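You operate a simulated robot arm through the tools that you are given. There is no shell and no other tool.

Carry out the task below with a simulated robot arm. There is one attempt and no reset: what you move stays moved.

JOB
Check the roller's end play, shim it into limits, lock the shim and check again.

It is judged by the outcome, as a careful person would: the job done as asked, and still so three seconds after it is handed in. It fails if anything else is knocked over, pushed out of place, dropped, spilled or broken.

ROBOT AND FRAMES
A 6-joint arm with a fingered hand, fixed in place. Base frame: the origin is at the foot of the arm, x ahead of it, y to its left, z up; the work surface is at about z = 0.86. Readings come in m, degrees, newtons and seconds.
With the tool pointing down near the work surface it reaches from about 0.36 to 0.74 m from the base axis. Its first joint turns from -115.0 to 115.0 degrees. Payload 4 kg.
The tool frame sits at the grasp point between the pads (the TCP): z along the fingers, y along the line on which they close. The tips reach 0.026 m beyond it. Largest opening 0.132 m; the body of the gripper starts 0.073 m behind the TCP. The gripper is a hand of 4 fingers: y runs from the thumb to the fingers, the wrist lies at [0, 0, -0.239] in the tool frame.
Orientation is that of the tool frame in the base frame, as [roll, pitch, yaw] about the fixed x, y, z axes, in that order (R = Rz(yaw) Ry(pitch) Rx(roll)). With the fingers straight down and closing along the base's y, the tool's x points along the base's -x, its y along +y and its z along -z.

CONTROLS
- The arm moves only by the tool jog_arm. Its argument "series" is text: rows parted by semicolons, each of 6 numbers parted by spaces: the turn, a rotation vector about the base's x, y, z in degrees, then the shift along the base's x, y, z in m. In form: rx ry rz dx dy dz; .... A call has 1 to 20 rows; each row is the pose to reach, as a shift and turn from the pose commanded when the call began. A row lasts 0.2 s, in which the tool goes at most 0.05 m and 8.6 degrees; a call with a longer step from one row to the next is refused whole. A pose out of reach is approached as far as the arm can. The call stops where the force on the tool passes 40 N (or 10 N more than at its start, if that is more) or the arm is blocked; 0.2 s more then pass. In this call time passes only in rows, and 0.2 s behind the last. The reply holds the time, the measured pose of the TCP, the force on the tool along the base axes, the opening and the grip force, in the units named above and with some noise, with the torque about the TCP (base axes, N m) and any sound that the robot's microphone picked up.
- Cameras (640 x 400 px; columns grow to the right, rows downward): "scene" is fixed at [0.0368, 0.6657, 1.6301]; the picture's right is [-0.68, -0.74, 0.00], its down [-0.66, 0.60, -0.45] and it looks along [0.33, -0.30, -0.89] (base axes); focal length 337 px, centre (320, 200). "wrist" rides on the gripper at [0.068, 0.002, -0.097] in the tool frame; the picture's right is [-0.03, 1.00, 0.00], its down [-0.82, -0.02, -0.58] and it looks along [-0.58, -0.02, 0.82] (tool axes); focal length 270 px, centre (320, 200). There is no depth. A picture from a camera that has moved, and an enlarged one, comes with that camera's place and axes in the base frame and with its lens. The place of the scene camera against the robot may be out by one fixed shift of up to 0.025 m in any direction.
- snapshot(camera): a new picture of that camera. It takes no simulated time.
- lift_body(by): slides the trunk up (or, below 0, down) by that many m; the arm rides with it, the base frame stays. It gives what a move gives, with no picture.
- finger_targets(finger1, finger2, finger3, thumb_bend): sets how far each is bent, from 0 (flat) to 1 (curled in); at 0.3 the hand is open as for a grip, at 0.7 the pads meet at the TCP. One left out holds its place. A second passes; each finger stops where it meets its share of the squeeze, and holds until it gets a number again. It is the only way to open and close the hand. It gives what a move gives, with no picture; readings hold the bend of each and the force on the fingers (four entries, about 0 where the hand has none), thumb and palm.
- enlarge(camera, box): a new picture of the part [left, top, right, bottom] of that camera's present view, enlarged. It takes no simulated time.
- sign_off(): hands the job in; it is judged then, once.

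Places have to be worked out from the pictures, the camera data and where the tool is seen. Open the gripper and draw the arm clear of the work before you hand the job in, unless the task says otherwise.

The tools are called as a command line: name --argument value ..., lists and objects as JSON in quotes. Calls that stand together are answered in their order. jog_arm: Moves the arm, as the interface text tells. Its arguments: {"type":"object","properties":{"series":{"type":"string"}},"required":["series"]} The other tools are called the same way: lift_body (by) slides the trunk up or down; finger_targets (finger1, finger2, finger3, thumb_bend) moves the fingers one by one; snapshot (camera) takes a picture; enlarge (camera, box) takes an enlarged picture of a part of a camera's view; sign_off () hands the job in.

At the start:

```text
time_s: 0.0
position: [0.1796, 0.353, 1.2575]
ee_rot: [-180.0, 0.0, -180.0]
wrist_force: [-0.3, 0.0, -0.2]
torque: [0.01, 0.01, -0.01]
finger_gap: 0.1318
grip_force: 0.1
shape: jaw
bend: [0.3, 0.3, 0.3, 0.3]
finger forces: [0.0, 0.0, 0.0, 0.0, 0.0, 0.0]
trunk travel left (down, up): [-0.875, 0.115]
```

scene: 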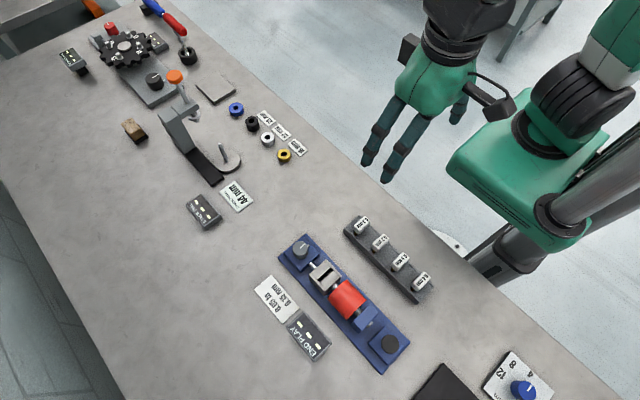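
wrist: 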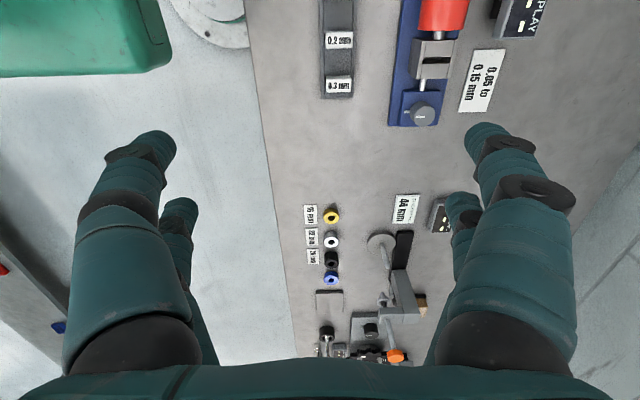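

The scene shows a blue roller stand with a red roller, a rack of shims, an END PLAY display and a limits card (0.05 to 0.15 mm). I look closer at these before moving.

enlarge --camera "scene" --box '[250, 200, 450, 390]'

enlarge --camera "scene" --box '[270, 225, 370, 300]'

enlarge --camera "scene" --box '[335, 205, 445, 305]'

enlarge --camera "wrist" --box '[300, 0, 560, 130]'

enlarge --camera "scene" --box '[40, 0, 320, 220]'

```text
2.11 times, centred on (350, 295) of scene
camera zoom: at [0.0368, 0.6657, 1.6301], right [-0.68, -0.74, 0.0], down [-0.66, 0.6, -0.45], along [0.33, -0.3, -0.89], focal length 710 px, centre (257, 0)
```

zoom: 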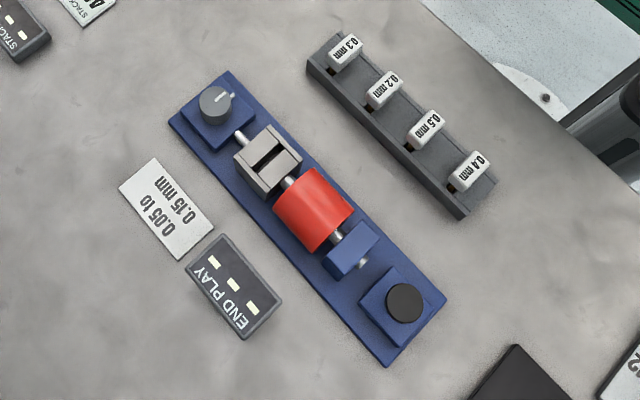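

```text
5.33 times, centred on (320, 262) of scene
camera zoom: at [0.0368, 0.6657, 1.6301], right [-0.68, -0.74, 0.0], down [-0.66, 0.6, -0.45], along [0.33, -0.3, -0.89], focal length 1798 px, centre (320, -133)
```

zoom: 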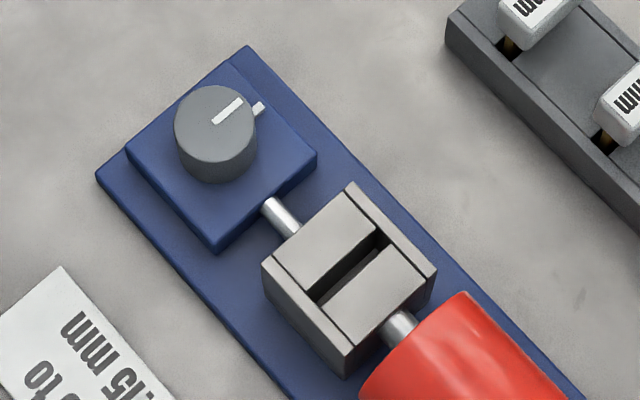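

```text
4.00 times, centred on (390, 255) of scene
camera zoom: at [0.0368, 0.6657, 1.6301], right [-0.68, -0.74, 0.0], down [-0.66, 0.6, -0.45], along [0.33, -0.3, -0.89], focal length 1349 px, centre (40, -20)
```

zoom: 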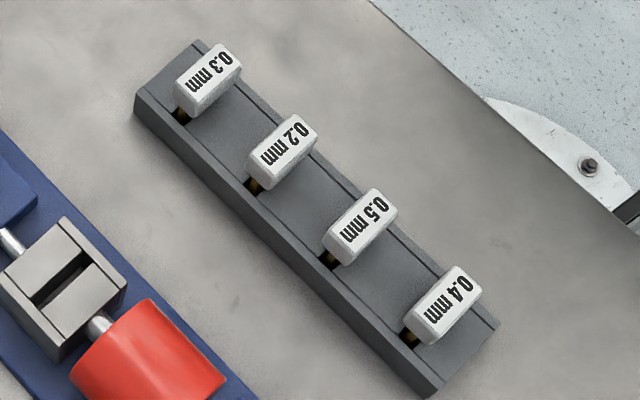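

```text
2.46 times, centred on (430, 65) of wrist
camera zoom: at [0.111, 0.3542, 1.3534], right [0.03, 1.0, 0.0], down [0.82, -0.02, 0.58], along [0.58, -0.02, -0.82], focal length 665 px, centre (49, 532)
```

zoom: 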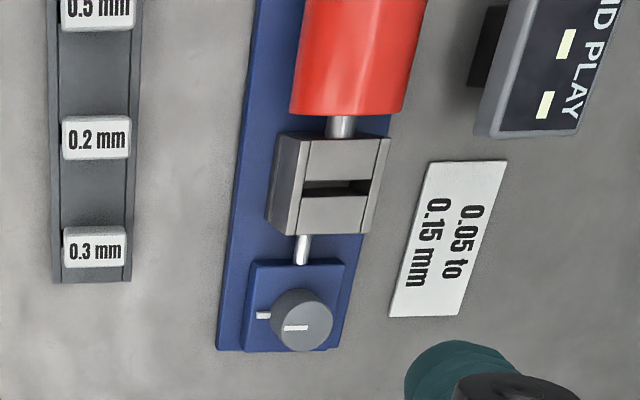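

```text
1.82 times, centred on (180, 110) of scene
camera zoom: at [0.0368, 0.6657, 1.6301], right [-0.68, -0.74, 0.0], down [-0.66, 0.6, -0.45], along [0.33, -0.3, -0.89], focal length 613 px, centre (574, 364)
```

zoom: 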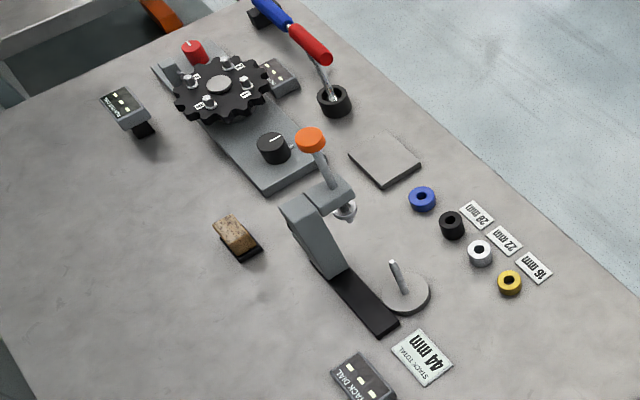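

The unit lies along x at about y≈0.52: a grey lock knob near x≈0.26 and a black button near x≈0. The shim rack is at y≈0.38. I move the wrist above the unit for a nearer look.

jog_arm --series "0 0 0 -0.01 0.03 -0.03; 0 0 0 -0.02 0.06 -0.06; 0 0 0 -0.03 0.09 -0.09; 0 0 0 -0.04 0.11 -0.12; 0 0 0 -0.05 0.13 -0.14"

snapshot --camera "wrist"

snapshot --camera "scene"

```text
time_s: 1.2
position: [0.1279, 0.4864, 1.1153]
ee_rot: [-180.0, 0.1, -180.0]
wrist_force: [0.4, 0.1, -0.9]
torque: [-0.01, 0.01, -0.01]
finger_gap: 0.1319
grip_force: 0.1
shape: jaw
bend: [0.3, 0.3, 0.3, 0.3]
finger forces: [0.1, 0.0, 0.1, 0.0, 0.1, 0.1]
trunk travel left (down, up): [-0.875, 0.115]
```

```text
taken
camera wrist: at [0.0595, 0.4877, 1.2118], right [0.03, 1.0, 0.0], down [0.82, -0.02, 0.58], along [0.58, -0.02, -0.82], focal length 270 px, centre (320, 200)
```

wrist: 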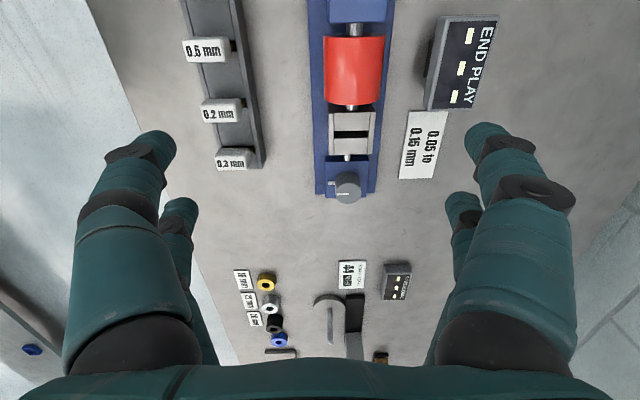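

```text
taken
```

scene: 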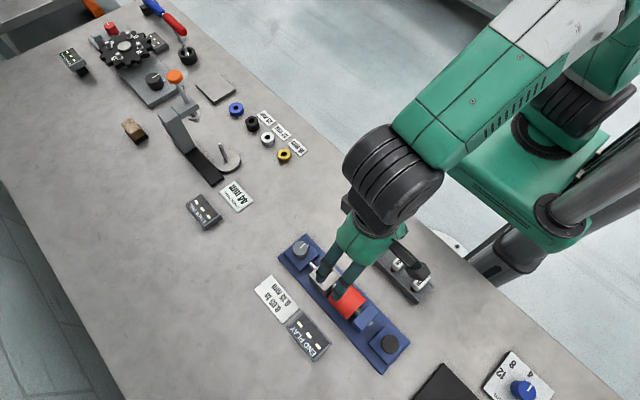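

The view works well; I shift toward -x so the black button and whole unit come into view and enlarge.

jog_arm --series "0 0 0 -0.045 0 0; 0 0 0 -0.09 0 0; 0 0 0 -0.13 0 0; 0 0 0 -0.16 0 0"

snapshot --camera "wrist"

enlarge --camera "wrist" --box '[260, 20, 420, 120]'

enlarge --camera "wrist" --box '[260, 110, 420, 210]'

enlarge --camera "wrist" --box '[180, 60, 300, 200]'

```text
time_s: 2.2
position: [-0.0347, 0.4811, 1.1193]
ee_rot: [179.9, -0.1, 179.9]
wrist_force: [-0.7, 0.4, -0.2]
torque: [0.0, -0.01, -0.03]
finger_gap: 0.1322
grip_force: 0.0
shape: jaw
bend: [0.3, 0.3, 0.3, 0.3]
finger forces: [0.0, 0.0, 0.1, 0.0, 0.1, 0.1]
trunk travel left (down, up): [-0.875, 0.115]
```

```text
taken
camera wrist: at [-0.1011, 0.4831, 1.2149], right [0.03, 1.0, 0.0], down [0.82, -0.02, 0.58], along [0.58, -0.02, -0.82], focal length 270 px, centre (320, 200)
```

wrist: 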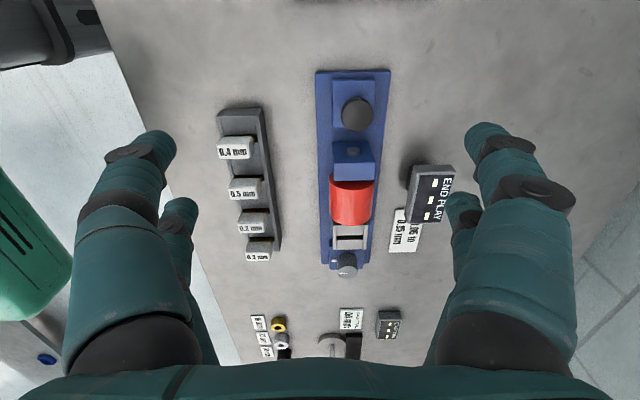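

```text
4.00 times, centred on (340, 70) of wrist
camera zoom: at [-0.1011, 0.4831, 1.2149], right [0.03, 1.0, 0.0], down [0.82, -0.02, 0.58], along [0.58, -0.02, -0.82], focal length 1081 px, centre (240, 720)
```

zoom: 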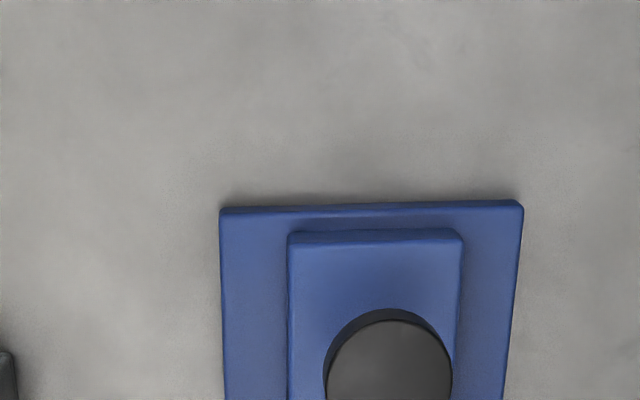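

```text
4.00 times, centred on (340, 160) of wrist
camera zoom: at [-0.1011, 0.4831, 1.2149], right [0.03, 1.0, 0.0], down [0.82, -0.02, 0.58], along [0.58, -0.02, -0.82], focal length 1081 px, centre (240, 360)
```

zoom: 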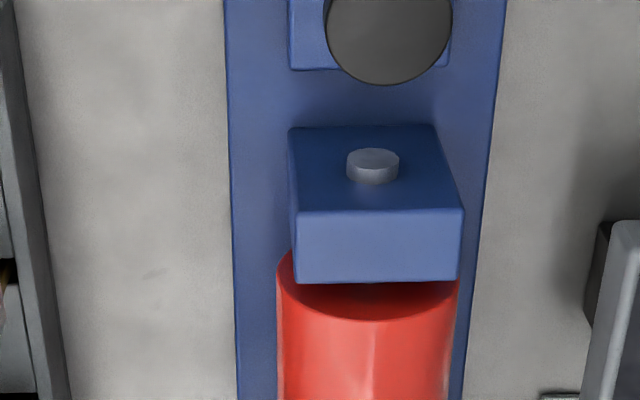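

```text
2.86 times, centred on (240, 130) of wrist
camera zoom: at [-0.1011, 0.4831, 1.2149], right [0.03, 1.0, 0.0], down [0.82, -0.02, 0.58], along [0.58, -0.02, -0.82], focal length 772 px, centre (549, 400)
```

zoom: 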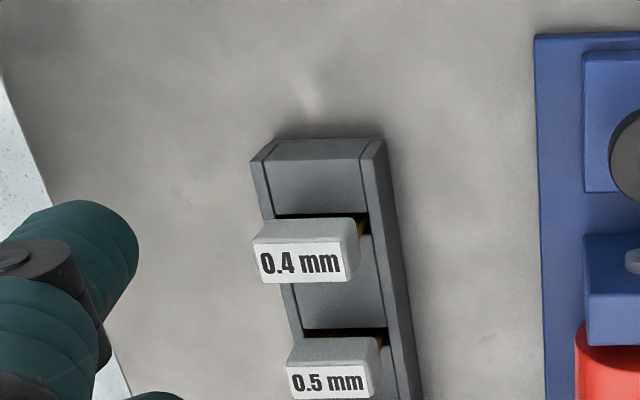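

The unit has a black push button (top ~0.036 m across) at about (0.002, 0.522). I now learn how the fingers look when closed, here in free space, closing all to make a pressing tip.

finger_targets --finger1 0.7

snapshot --camera "wrist"

finger_targets --thumb_bend 0.7

snapshot --camera "wrist"

enlarge --camera "scene" --box '[330, 180, 530, 380]'

```text
time_s: 3.2
position: [-0.0328, 0.4821, 1.1182]
ee_rot: [-179.9, 0.0, -180.0]
wrist_force: [-1.0, -0.8, 0.3]
torque: [-0.02, 0.02, 0.0]
finger_gap: 0.0672
grip_force: 0.1
shape: fingers
bend: [0.7, 0.3, 0.3, 0.3]
finger forces: [0.0, 0.0, 0.0, 0.0, 0.1, 0.1]
trunk travel left (down, up): [-0.875, 0.115]
```

```text
taken
camera wrist: at [-0.1003, 0.4832, 1.2152], right [0.03, 1.0, 0.0], down [0.82, -0.02, 0.58], along [0.58, -0.02, -0.82], focal length 270 px, centre (320, 200)
```

wrist: 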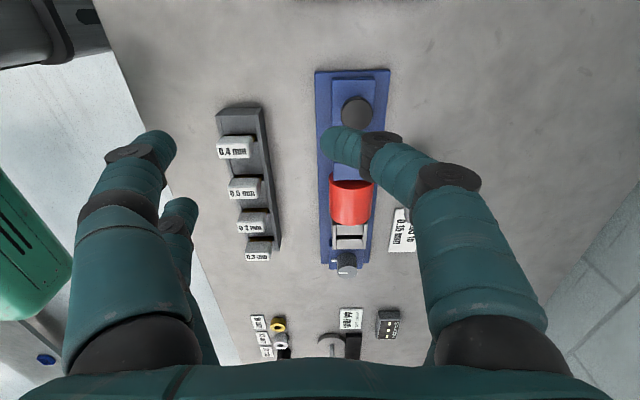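

```text
time_s: 4.2
position: [-0.0328, 0.4808, 1.1184]
ee_rot: [-180.0, 0.0, 180.0]
wrist_force: [0.2, -0.2, 0.3]
torque: [0.02, -0.02, -0.02]
finger_gap: 0.0013
grip_force: 0.1
shape: fingers
bend: [0.7, 0.3, 0.3, 0.7]
finger forces: [0.0, 0.0, 0.0, 0.1, 0.0, 0.0]
trunk travel left (down, up): [-0.875, 0.115]
```

```text
taken
camera wrist: at [-0.1004, 0.4832, 1.2151], right [0.03, 1.0, 0.0], down [0.82, -0.02, 0.58], along [0.58, -0.02, -0.82], focal length 270 px, centre (320, 200)
```

wrist: 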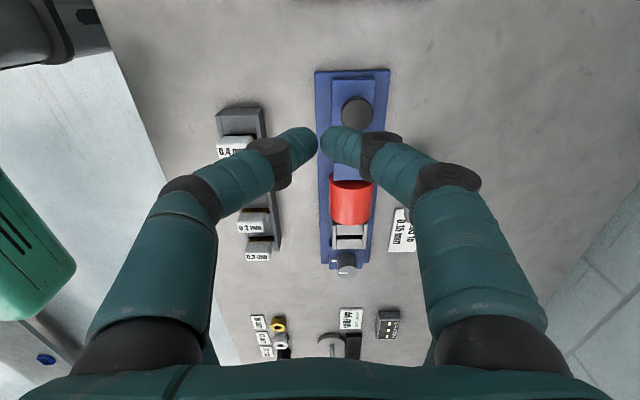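

```text
2.00 times, centred on (430, 280) of scene
camera zoom: at [0.0368, 0.6657, 1.6301], right [-0.68, -0.74, 0.0], down [-0.66, 0.6, -0.45], along [0.33, -0.3, -0.89], focal length 674 px, centre (100, 40)
```

zoom: 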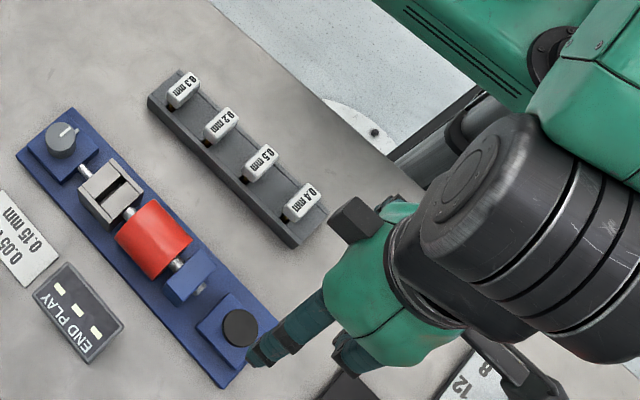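

Finger1 is on the +y side, nearest the camera; the thumb comes from -y. I close the other two as well to see the layout.

finger_targets --finger1 0.3 --finger2 0.7

snapshot --camera "wrist"

finger_targets --finger2 0.3 --finger3 0.7

snapshot --camera "wrist"

finger_targets --finger2 0.7 --finger1 0.7

snapshot --camera "wrist"

enlarge --camera "scene" --box '[400, 270, 540, 380]'

```text
time_s: 5.2
position: [-0.033, 0.4813, 1.1184]
ee_rot: [180.0, 0.0, -180.0]
wrist_force: [-0.6, 0.1, -0.6]
torque: [0.04, 0.02, 0.01]
finger_gap: 0.067
grip_force: 0.0
shape: fingers
bend: [0.3, 0.7, 0.3, 0.7]
finger forces: [0.0, 0.1, 0.0, 0.1, 0.0, 0.0]
trunk travel left (down, up): [-0.875, 0.115]
```

```text
taken
camera wrist: at [-0.1004, 0.4832, 1.2151], right [0.03, 1.0, 0.0], down [0.82, -0.02, 0.58], along [0.58, -0.02, -0.82], focal length 270 px, centre (320, 200)
```

wrist: 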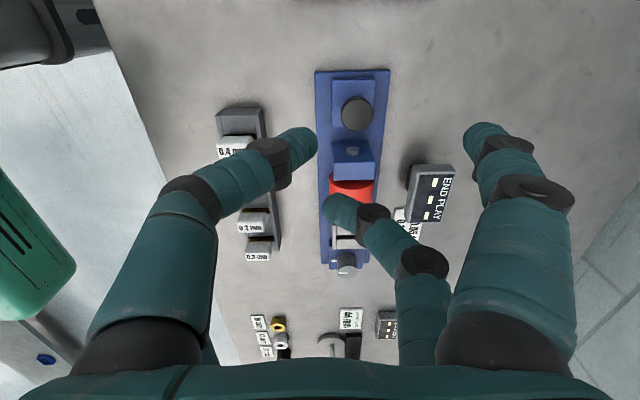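

```text
time_s: 6.2
position: [-0.0319, 0.4818, 1.119]
ee_rot: [179.9, 0.0, -180.0]
wrist_force: [-0.5, 0.8, -0.2]
torque: [-0.02, -0.02, 0.03]
finger_gap: 0.0667
grip_force: 0.0
shape: fingers
bend: [0.3, 0.3, 0.7, 0.7]
finger forces: [0.0, 0.0, 0.1, 0.0, 0.1, 0.1]
trunk travel left (down, up): [-0.875, 0.115]
```

```text
taken
camera wrist: at [-0.1004, 0.4832, 1.2151], right [0.03, 1.0, 0.0], down [0.82, -0.02, 0.58], along [0.58, -0.02, -0.82], focal length 270 px, centre (320, 200)
```

wrist: 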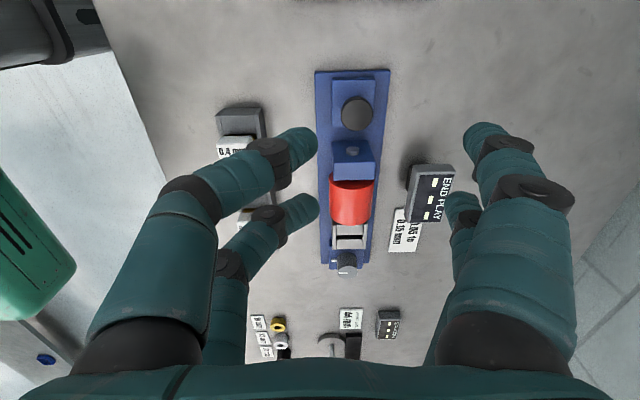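

```text
time_s: 7.2
position: [-0.032, 0.483, 1.1189]
ee_rot: [180.0, 0.0, -179.9]
wrist_force: [0.2, -1.1, 0.0]
torque: [-0.01, -0.01, 0.01]
finger_gap: 0.0017
grip_force: 0.1
shape: fingers
bend: [0.7, 0.7, 0.7, 0.7]
finger forces: [0.0, 0.1, 0.0, 0.0, 0.0, 0.0]
trunk travel left (down, up): [-0.875, 0.115]
```

```text
taken
camera wrist: at [-0.1004, 0.4832, 1.2151], right [0.03, 1.0, 0.0], down [0.82, -0.02, 0.58], along [0.58, -0.02, -0.82], focal length 270 px, centre (320, 200)
```

wrist: 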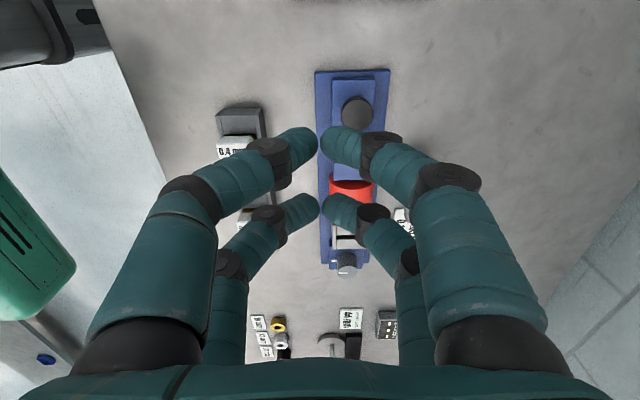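

```text
3.64 times, centred on (470, 325) of scene
camera zoom: at [0.0368, 0.6657, 1.6301], right [-0.68, -0.74, 0.0], down [-0.66, 0.6, -0.45], along [0.33, -0.3, -0.89], focal length 1226 px, centre (-226, -254)
```

zoom: 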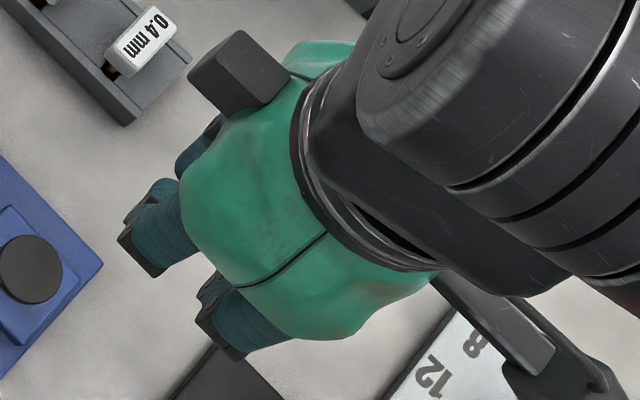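

The hand is a 2×2 layout: finger1/thumb pair at tool +x (~+0.02) and finger2/finger3 pair at tool -x. For pressing I keep all closed and use the finger2/3 pair; I move above the button and check again.

jog_arm --series "0 0 0 0.003 0.01 -0.03; 0 0 0 0.006 0.02 -0.06; 0 0 0 0.009 0.03 -0.09; 0 0 0 0.012 0.038 -0.12; 0 0 0 0.012 0.038 -0.12"

snapshot --camera "wrist"

enlarge --camera "scene" --box '[320, 270, 480, 390]'

```text
time_s: 8.4
position: [-0.0188, 0.5232, 0.9973]
ee_rot: [-180.0, 0.0, 180.0]
wrist_force: [0.3, 0.3, 0.9]
torque: [-0.01, 0.0, 0.02]
finger_gap: 0.0015
grip_force: 0.1
shape: fingers
bend: [0.7, 0.7, 0.7, 0.7]
finger forces: [0.0, 0.0, 0.0, 0.0, 0.1, 0.0]
trunk travel left (down, up): [-0.875, 0.115]
```

```text
taken
camera wrist: at [-0.0868, 0.524, 1.0928], right [0.03, 1.0, 0.0], down [0.82, -0.02, 0.58], along [0.58, -0.01, -0.82], focal length 270 px, centre (320, 200)
```

wrist: 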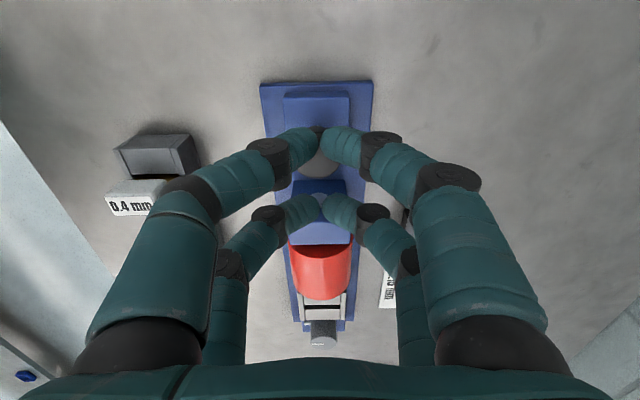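

```text
3.33 times, centred on (400, 330) of scene
camera zoom: at [0.0368, 0.6657, 1.6301], right [-0.68, -0.74, 0.0], down [-0.66, 0.6, -0.45], along [0.33, -0.3, -0.89], focal length 1124 px, centre (53, -233)
```

zoom: 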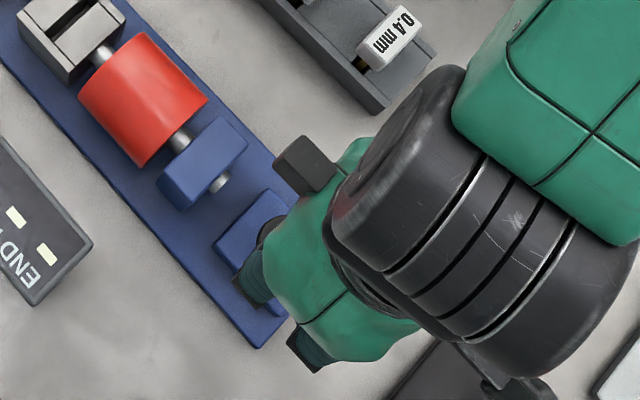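

Button centre is about (0.001, 0.521), top near z≈0.91; the finger2/3 tips sit above it. I descend with small steps and stop at contact.

jog_arm --series "0 0 0 0 -0.001 -0.012; 0 0 0 0 -0.001 -0.024; 0 0 0 0 -0.001 -0.034; 0 0 0 0 -0.001 -0.040; 0 0 0 0 -0.001 -0.044; 0 0 0 0 -0.001 -0.048"

snapshot --camera "wrist"

snapshot --camera "scene"

```text
time_s: 9.8
position: [-0.019, 0.5199, 0.9505]
ee_rot: [179.8, 0.1, -180.0]
wrist_force: [2.2, 0.5, 9.1]
torque: [0.04, -0.17, 0.06]
finger_gap: 0.0013
grip_force: 4.4
shape: fingers
bend: [0.7, 0.7, 0.7, 0.7]
finger forces: [0.0, 5.0, 3.9, 0.0, 0.0, 0.1]
trunk travel left (down, up): [-0.875, 0.115]
```

```text
taken
camera wrist: at [-0.0871, 0.521, 1.0465], right [0.03, 1.0, 0.0], down [0.82, -0.02, 0.58], along [0.58, -0.01, -0.82], focal length 270 px, centre (320, 200)
```

wrist: 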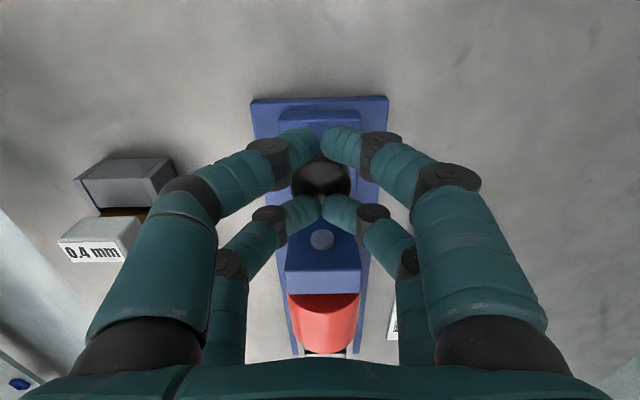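

```text
taken
```

scene: 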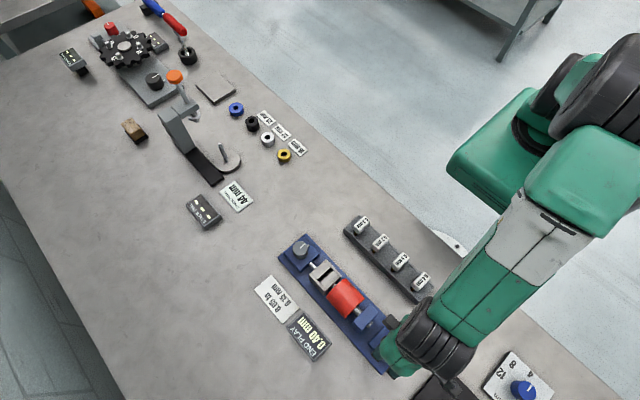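

Contact at z_TCP≈0.950 with 9 N and the display changed. I enlarge it.

enlarge --camera "scene" --box '[280, 300, 340, 370]'

```text
5.71 times, centred on (310, 335) of scene
camera zoom: at [0.0368, 0.6657, 1.6301], right [-0.68, -0.74, 0.0], down [-0.66, 0.6, -0.45], along [0.33, -0.3, -0.89], focal length 1927 px, centre (377, -571)
```

zoom: 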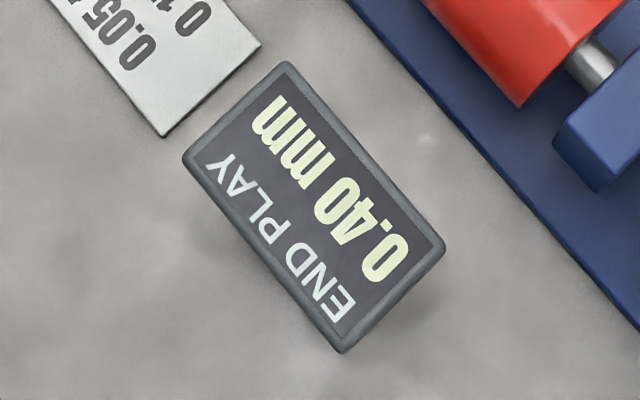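

End play reads 0.40 mm; a 0.3 mm shim leaves 0.10 mm, within 0.05–0.15. I back off the button and confirm the reading.

jog_arm --series "0 0 0 0 0 0.01; 0 0 0 0 0 0.03; 0 0 0 0 0 0.06; 0 0 0 0 0 0.10; 0 0 0 0 0 0.14"

enlarge --camera "scene" --box '[280, 300, 340, 370]'

```text
time_s: 11.0
position: [-0.0211, 0.5186, 1.0917]
ee_rot: [179.9, 0.0, 180.0]
wrist_force: [-0.6, -0.2, -0.1]
torque: [0.01, 0.02, 0.02]
finger_gap: 0.0012
grip_force: 0.0
shape: fingers
bend: [0.7, 0.7, 0.7, 0.7]
finger forces: [0.0, 0.1, 0.0, 0.0, 0.0, 0.1]
trunk travel left (down, up): [-0.875, 0.115]
```

```text
5.71 times, centred on (310, 335) of scene
camera zoom: at [0.0368, 0.6657, 1.6301], right [-0.68, -0.74, 0.0], down [-0.66, 0.6, -0.45], along [0.33, -0.3, -0.89], focal length 1927 px, centre (377, -571)
```

zoom: 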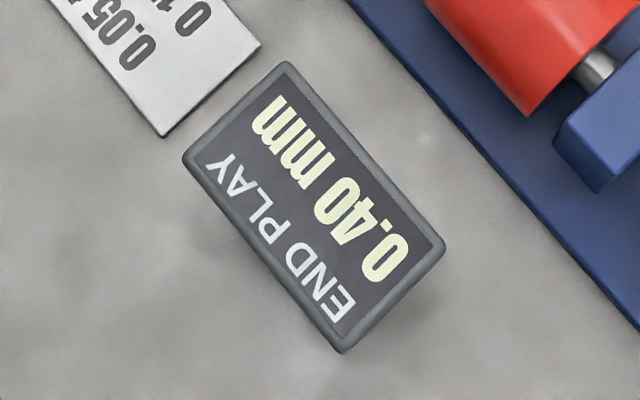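

The reading holds at 0.40 mm. Now I open the fingers and move for a close look at the 0.3 mm shim tag, the slot block and the lock knob.

finger_targets --finger1 0.3 --finger2 0.3 --finger3 0.3 --thumb_bend 0.3

jog_arm --series "0 0 0 0.04 -0.015 0; 0 0 0 0.08 -0.03 0; 0 0 0 0.12 -0.045 -0.01; 0 0 0 0.16 -0.06 -0.02; 0 0 0 0.19 -0.07 -0.03; 0 0 0 0.20 -0.07 -0.04"

snapshot --camera "wrist"

enlarge --camera "wrist" --box '[180, 80, 340, 180]'

enlarge --camera "wrist" --box '[340, 60, 500, 160]'

enlarge --camera "wrist" --box '[340, 140, 500, 240]'

```text
time_s: 12.0
position: [-0.0211, 0.5199, 1.09]
ee_rot: [-180.0, 0.0, -180.0]
wrist_force: [-0.3, -0.1, 0.4]
torque: [0.0, -0.02, -0.01]
finger_gap: 0.1322
grip_force: 0.1
shape: fingers
bend: [0.3, 0.3, 0.3, 0.3]
finger forces: [0.0, 0.0, 0.0, 0.1, 0.0, 0.0]
trunk travel left (down, up): [-0.875, 0.115]
```

```text
time_s: 13.4
position: [0.1825, 0.4497, 1.0496]
ee_rot: [-179.9, 0.0, 179.9]
wrist_force: [0.1, 0.4, -0.3]
torque: [-0.03, 0.0, 0.01]
finger_gap: 0.1327
grip_force: 0.0
shape: fingers
bend: [0.3, 0.3, 0.3, 0.3]
finger forces: [0.0, 0.0, 0.1, 0.0, 0.0, 0.0]
trunk travel left (down, up): [-0.875, 0.115]
```

```text
taken
camera wrist: at [0.1139, 0.4516, 1.1454], right [0.03, 1.0, 0.0], down [0.82, -0.02, 0.58], along [0.58, -0.01, -0.82], focal length 270 px, centre (320, 200)
```

wrist: 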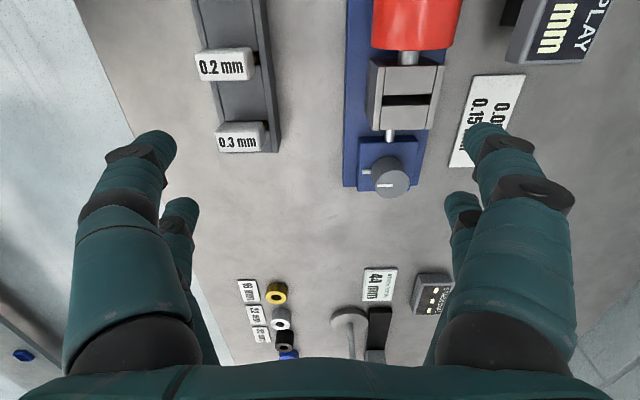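

```text
4.00 times, centred on (260, 130) of wrist
camera zoom: at [0.1139, 0.4516, 1.1454], right [0.03, 1.0, 0.0], down [0.82, -0.02, 0.58], along [0.58, -0.01, -0.82], focal length 1081 px, centre (560, 480)
```

zoom: 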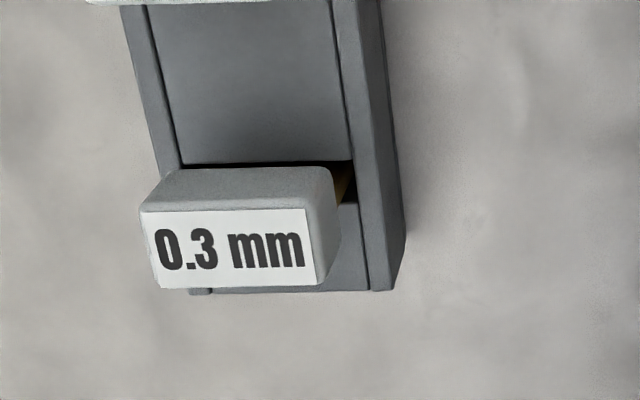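

```text
4.00 times, centred on (420, 110) of wrist
camera zoom: at [0.1139, 0.4516, 1.1454], right [0.03, 1.0, 0.0], down [0.82, -0.02, 0.58], along [0.58, -0.01, -0.82], focal length 1081 px, centre (-80, 560)
```

zoom: 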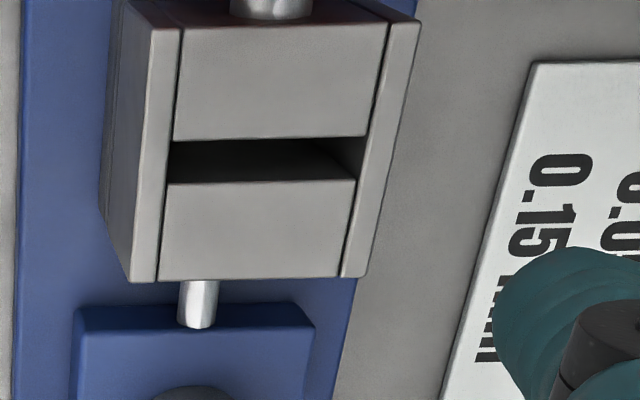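

```text
4.00 times, centred on (420, 190) of wrist
camera zoom: at [0.1139, 0.4516, 1.1454], right [0.03, 1.0, 0.0], down [0.82, -0.02, 0.58], along [0.58, -0.01, -0.82], focal length 1081 px, centre (-80, 240)
```

zoom: 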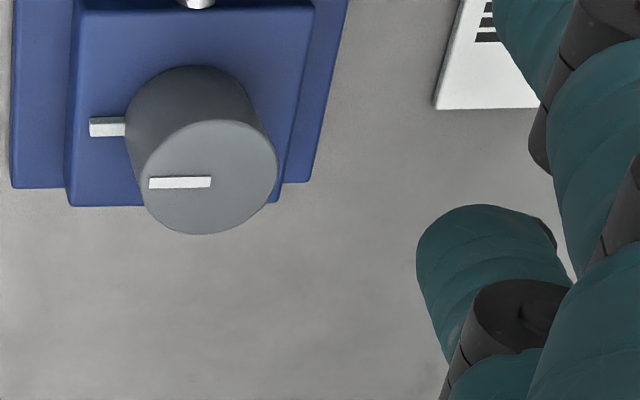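

Triangulating: 0.3 tag top centre ≈ (0.207, 0.377, 0.919), about 0.038×0.018 m; slot ≈ (0.174, 0.519, top 0.928); knob ≈ (0.250, 0.516, top 0.930). I turn the hand 90° so it closes along x, across the tag's thin side.

jog_arm --series "0 0 -8.2 0.002 0 0; 0 0 -16.4 0.004 0 0; 0 0 -24.6 0.006 0 0; 0 0 -32.8 0.008 0 0; 0 0 -41 0.01 0 0; 0 0 -49.2 0.012 0 0; 0 0 -57.4 0.014 0 0; 0 0 -65.6 0.016 0 0; 0 0 -73.8 0.018 -0.01 0; 0 0 -82 0.020 -0.02 0; 0 0 -90 0.024 -0.03 0; 0 0 -90 0.024 -0.04 0"

snapshot --camera "wrist"

snapshot --camera "scene"

```text
time_s: 16.0
position: [0.2049, 0.4086, 1.0509]
ee_rot: [180.0, 0.0, 89.9]
wrist_force: [-0.9, -0.2, 0.0]
torque: [0.0, 0.01, 0.0]
finger_gap: 0.1328
grip_force: 0.0
shape: fingers
bend: [0.3, 0.3, 0.3, 0.3]
finger forces: [0.1, 0.0, 0.0, 0.0, 0.1, 0.0]
trunk travel left (down, up): [-0.875, 0.115]
```

```text
taken
camera wrist: at [0.2076, 0.4766, 1.1462], right [1.0, -0.03, 0.0], down [-0.02, -0.82, 0.58], along [-0.02, -0.58, -0.82], focal length 270 px, centre (320, 200)
```

wrist: 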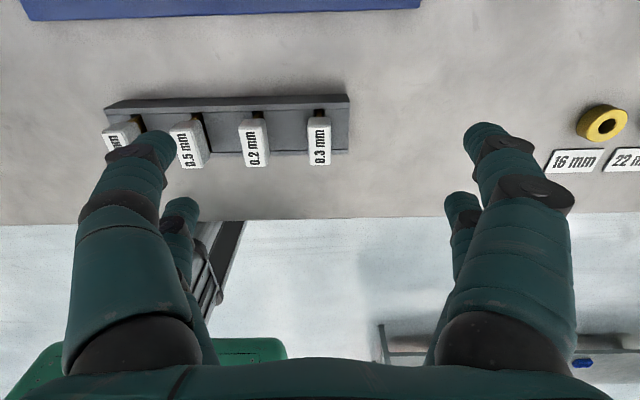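

```text
taken
```

scene: 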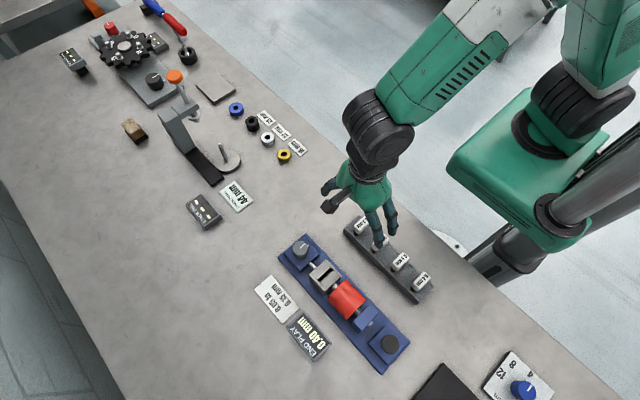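

enlarge --camera "wrist" --box '[230, 80, 390, 180]'

```text
4.00 times, centred on (310, 130) of wrist
camera zoom: at [0.2076, 0.4766, 1.1462], right [1.0, -0.03, 0.0], down [-0.02, -0.82, 0.58], along [-0.02, -0.58, -0.82], focal length 1081 px, centre (360, 480)
```

zoom: 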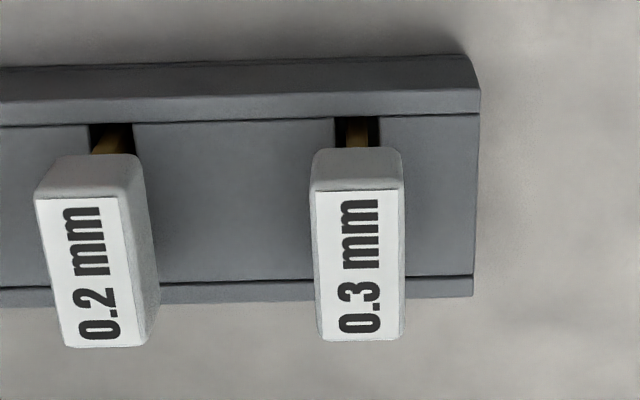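

Tag is centred on the TCP column (x≈0.204); y≈0.375. I pre-shape the fingers to a ~0.034 m opening so the neighbouring tag is cleared, and move above the tag.

finger_targets --finger1 0.6 --finger2 0.6 --finger3 0.6 --thumb_bend 0.6

jog_arm --series "0 0 0 0 -0.017 -0.03; 0 0 0 0 -0.033 -0.06; 0 0 0 0 -0.033 -0.075; 0 0 0 0 -0.033 -0.085; 0 0 0 0 -0.033 -0.085"

snapshot --camera "wrist"

enlarge --camera "wrist" --box '[220, 90, 420, 250]'

enlarge --camera "scene" --box '[310, 140, 450, 260]'

```text
time_s: 17.0
position: [0.2045, 0.4079, 1.0495]
ee_rot: [-180.0, 0.0, 90.0]
wrist_force: [-1.0, 1.3, 0.2]
torque: [-0.03, 0.02, 0.03]
finger_gap: 0.0333
grip_force: 0.0
shape: fingers
bend: [0.6, 0.6, 0.6, 0.6]
finger forces: [0.0, 0.1, 0.0, 0.2, 0.0, 0.1]
trunk travel left (down, up): [-0.875, 0.115]
```

```text
time_s: 18.2
position: [0.2046, 0.3766, 0.9673]
ee_rot: [179.9, -0.1, 89.9]
wrist_force: [-0.2, -0.6, -0.1]
torque: [0.06, -0.03, 0.01]
finger_gap: 0.033
grip_force: 0.1
shape: fingers
bend: [0.6, 0.6, 0.6, 0.6]
finger forces: [0.2, 0.0, 0.1, 0.0, 0.0, 0.0]
trunk travel left (down, up): [-0.875, 0.115]
```

```text
taken
camera wrist: at [0.2067, 0.4451, 1.062], right [1.0, -0.03, 0.0], down [-0.02, -0.82, 0.58], along [-0.01, -0.58, -0.82], focal length 270 px, centre (320, 200)
```

wrist: 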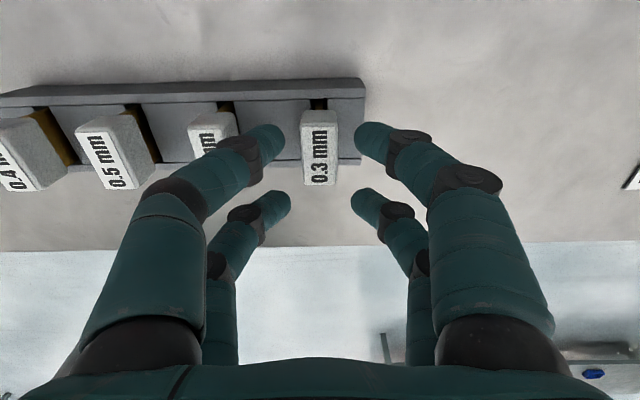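

```text
2.50 times, centred on (320, 170) of wrist
camera zoom: at [0.2067, 0.4451, 1.062], right [1.0, -0.03, 0.0], down [-0.02, -0.82, 0.58], along [-0.01, -0.58, -0.82], focal length 676 px, centre (320, 275)
```

zoom: 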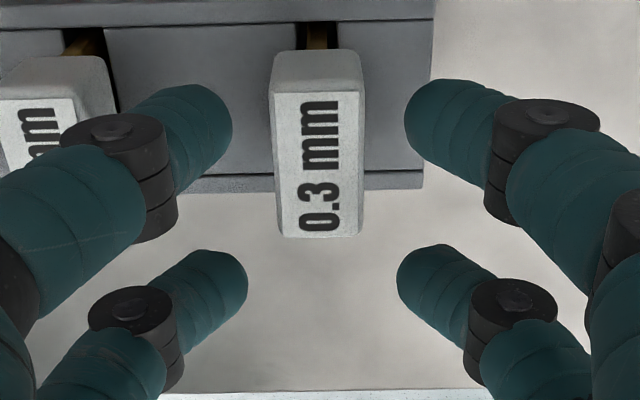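

```text
3.33 times, centred on (380, 200) of scene
camera zoom: at [0.0368, 0.6657, 1.6301], right [-0.68, -0.74, 0.0], down [-0.66, 0.6, -0.45], along [0.33, -0.3, -0.89], focal length 1124 px, centre (120, 200)
```

zoom: 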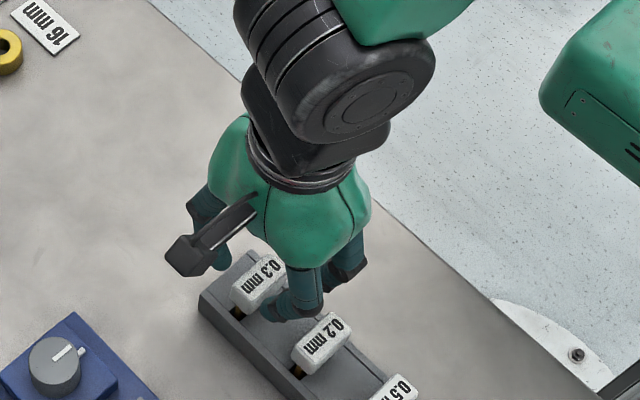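

Both pairs sit at ±0.0175 m about the TCP and the tag is centred between them. I descend about 0.037 m so the tips stay just above the rack surface, then look.

jog_arm --series "0 0 0 0 -0.001 -0.01; 0 0 0 0 -0.001 -0.02; 0 0 0 0 -0.001 -0.028; 0 0 0 0 -0.001 -0.033; 0 0 0 0 -0.001 -0.037; 0 0 0 0 -0.001 -0.037"

enlarge --camera "wrist" --box '[220, 90, 420, 250]'

enlarge --camera "scene" --box '[310, 140, 450, 260]'

```text
time_s: 19.6
position: [0.2044, 0.3748, 0.9288]
ee_rot: [179.9, 0.0, 90.0]
wrist_force: [-0.2, 0.1, 0.5]
torque: [0.01, 0.01, 0.0]
finger_gap: 0.0329
grip_force: 0.0
shape: fingers
bend: [0.6, 0.6, 0.6, 0.6]
finger forces: [0.0, 0.1, 0.0, 0.1, 0.1, 0.1]
trunk travel left (down, up): [-0.875, 0.115]
```

```text
2.50 times, centred on (320, 170) of wrist
camera zoom: at [0.2076, 0.4434, 1.0239], right [1.0, -0.03, 0.0], down [-0.02, -0.82, 0.58], along [-0.02, -0.58, -0.82], focal length 676 px, centre (320, 275)
```

zoom: 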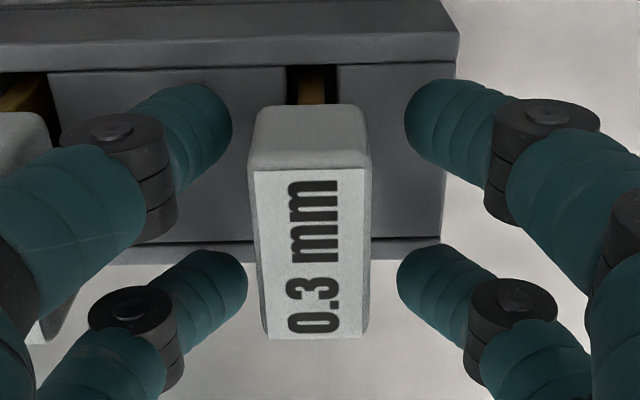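

```text
3.33 times, centred on (380, 200) of scene
camera zoom: at [0.0368, 0.6657, 1.6301], right [-0.68, -0.74, 0.0], down [-0.66, 0.6, -0.45], along [0.33, -0.3, -0.89], focal length 1124 px, centre (120, 200)
```

zoom: 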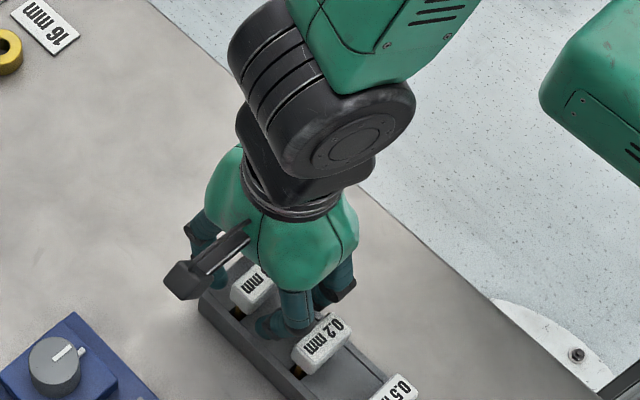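

No contact and the tag is well centred. I close all four fingers on it.

finger_targets --finger1 0.7 --finger2 0.7 --finger3 0.7 --thumb_bend 0.7

enlarge --camera "wrist" --box '[220, 90, 420, 250]'

```text
time_s: 20.6
position: [0.2055, 0.3753, 0.9277]
ee_rot: [-180.0, 0.0, 90.0]
wrist_force: [0.4, 0.2, 0.6]
torque: [0.0, 0.01, -0.01]
finger_gap: 0.0167
grip_force: 7.3
shape: fingers
bend: [0.64, 0.66, 0.66, 0.67]
finger forces: [4.8, 2.9, 2.5, 0.0, 4.9, 0.0]
trunk travel left (down, up): [-0.875, 0.115]
```

```text
2.50 times, centred on (320, 170) of wrist
camera zoom: at [0.2076, 0.4435, 1.024], right [1.0, -0.03, 0.0], down [-0.02, -0.82, 0.58], along [-0.02, -0.58, -0.82], focal length 676 px, centre (320, 275)
```

zoom: 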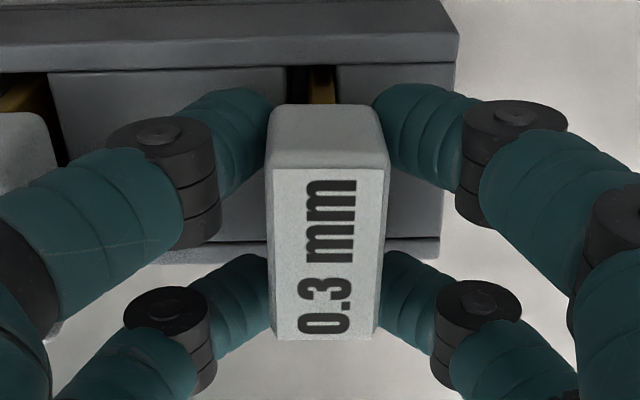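

Grip 7.3 N, tag held by all four. I lift straight up to clear the plate from the rack.

jog_arm --series "0 0 0 0 0 0.006; 0 0 0 0 0 0.014; 0 0 0 0 0 0.024; 0 0 0 0 0 0.036; 0 0 0 0 0 0.05; 0 0 0 0 0 0.065; 0 0 0 0 0 0.08; 0 0 0 0 0 0.095; 0 0 0 0 0 0.095"

snapshot --camera "wrist"

enlarge --camera "scene" --box '[310, 120, 450, 240]'

```text
time_s: 22.6
position: [0.2038, 0.3754, 1.0237]
ee_rot: [-179.9, 0.0, 90.0]
wrist_force: [0.6, -0.9, -0.9]
torque: [0.01, 0.01, 0.01]
finger_gap: 0.0167
grip_force: 7.4
shape: fingers
bend: [0.64, 0.66, 0.66, 0.67]
finger forces: [4.8, 2.8, 2.5, 0.1, 4.8, 0.0]
trunk travel left (down, up): [-0.875, 0.115]
```

```text
taken
camera wrist: at [0.2064, 0.4435, 1.1193], right [1.0, -0.03, 0.0], down [-0.02, -0.82, 0.58], along [-0.02, -0.58, -0.82], focal length 270 px, centre (320, 200)
```

wrist: 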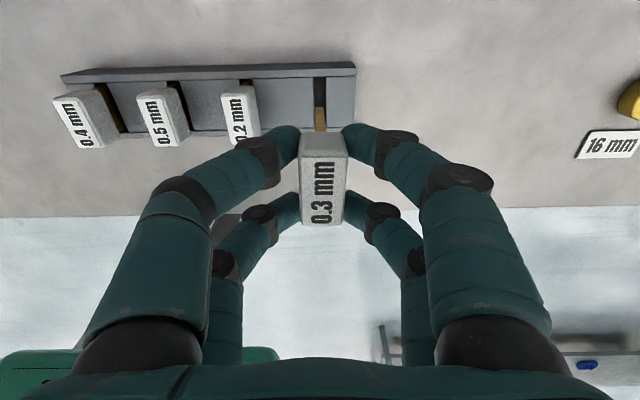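

```text
3.33 times, centred on (380, 180) of scene
camera zoom: at [0.0368, 0.6657, 1.6301], right [-0.68, -0.74, 0.0], down [-0.66, 0.6, -0.45], along [0.33, -0.3, -0.89], focal length 1124 px, centre (120, 267)
```

zoom: 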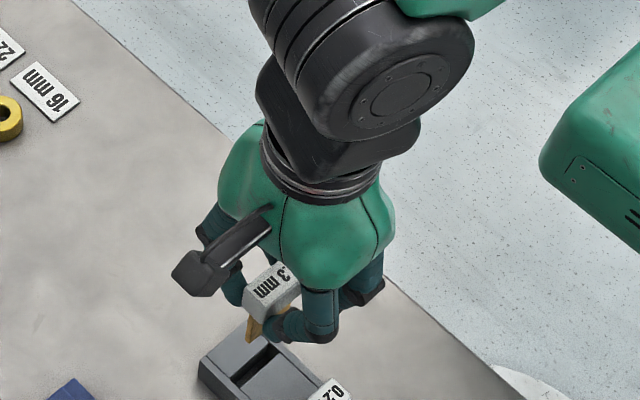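

The shim is out with its brass plate hanging about 0.03 m below the tag. I carry it, raised, to above the slot at about (0.174, 0.519).

jog_arm --series "0 0 0 0 0 0.015; 0 0 0 -0.003 0.015 0.03; 0 0 0 -0.009 0.04 0.03; 0 0 0 -0.015 0.07 0.03; 0 0 0 -0.021 0.1 0.03; 0 0 0 -0.027 0.125 0.03; 0 0 0 -0.03 0.14 0.03; 0 0 0 -0.03 0.144 0.03; 0 0 0 -0.03 0.144 0.03"

snapshot --camera "wrist"

enlarge --camera "wrist" --box '[220, 60, 420, 185]'

enlarge --camera "scene" --box '[260, 180, 400, 300]'

```text
time_s: 24.6
position: [0.1745, 0.52, 1.0531]
ee_rot: [180.0, 0.0, 90.0]
wrist_force: [-0.8, -0.1, -0.3]
torque: [-0.01, 0.01, 0.01]
finger_gap: 0.0166
grip_force: 7.8
shape: fingers
bend: [0.64, 0.66, 0.66, 0.67]
finger forces: [4.7, 2.8, 2.5, 0.1, 4.8, 0.0]
trunk travel left (down, up): [-0.875, 0.115]
```

```text
taken
camera wrist: at [0.1761, 0.5883, 1.1495], right [1.0, -0.03, 0.0], down [-0.02, -0.82, 0.58], along [-0.02, -0.58, -0.82], focal length 270 px, centre (320, 200)
```

wrist: 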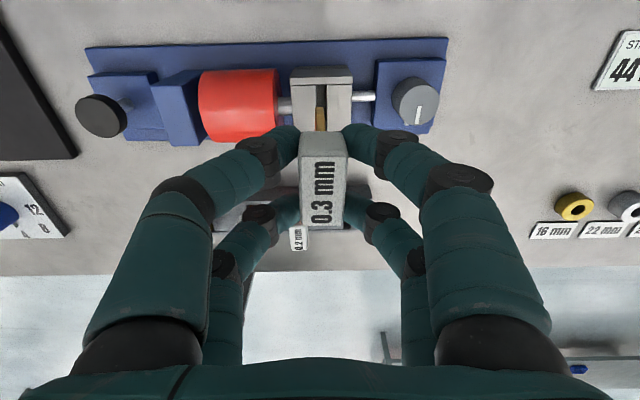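

```text
3.20 times, centred on (320, 122) of wrist
camera zoom: at [0.1761, 0.5883, 1.1495], right [1.0, -0.03, 0.0], down [-0.02, -0.82, 0.58], along [-0.02, -0.58, -0.82], focal length 865 px, centre (320, 448)
```

zoom: 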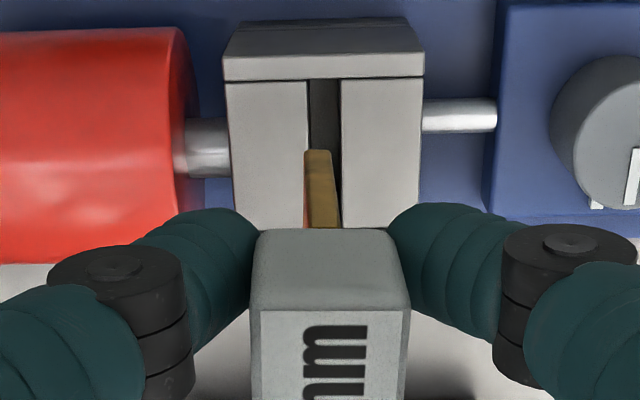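

```text
3.33 times, centred on (330, 240) of scene
camera zoom: at [0.0368, 0.6657, 1.6301], right [-0.68, -0.74, 0.0], down [-0.66, 0.6, -0.45], along [0.33, -0.3, -0.89], focal length 1124 px, centre (287, 67)
```

zoom: 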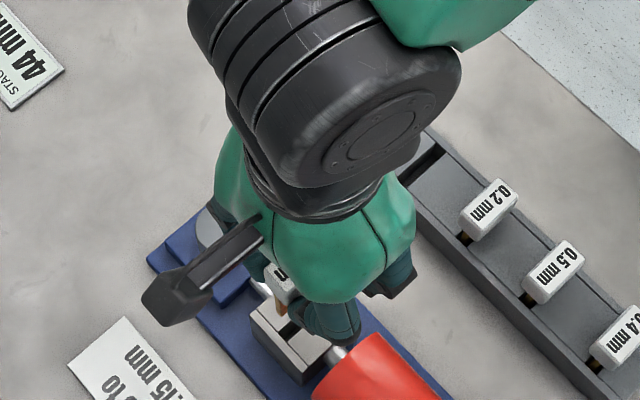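

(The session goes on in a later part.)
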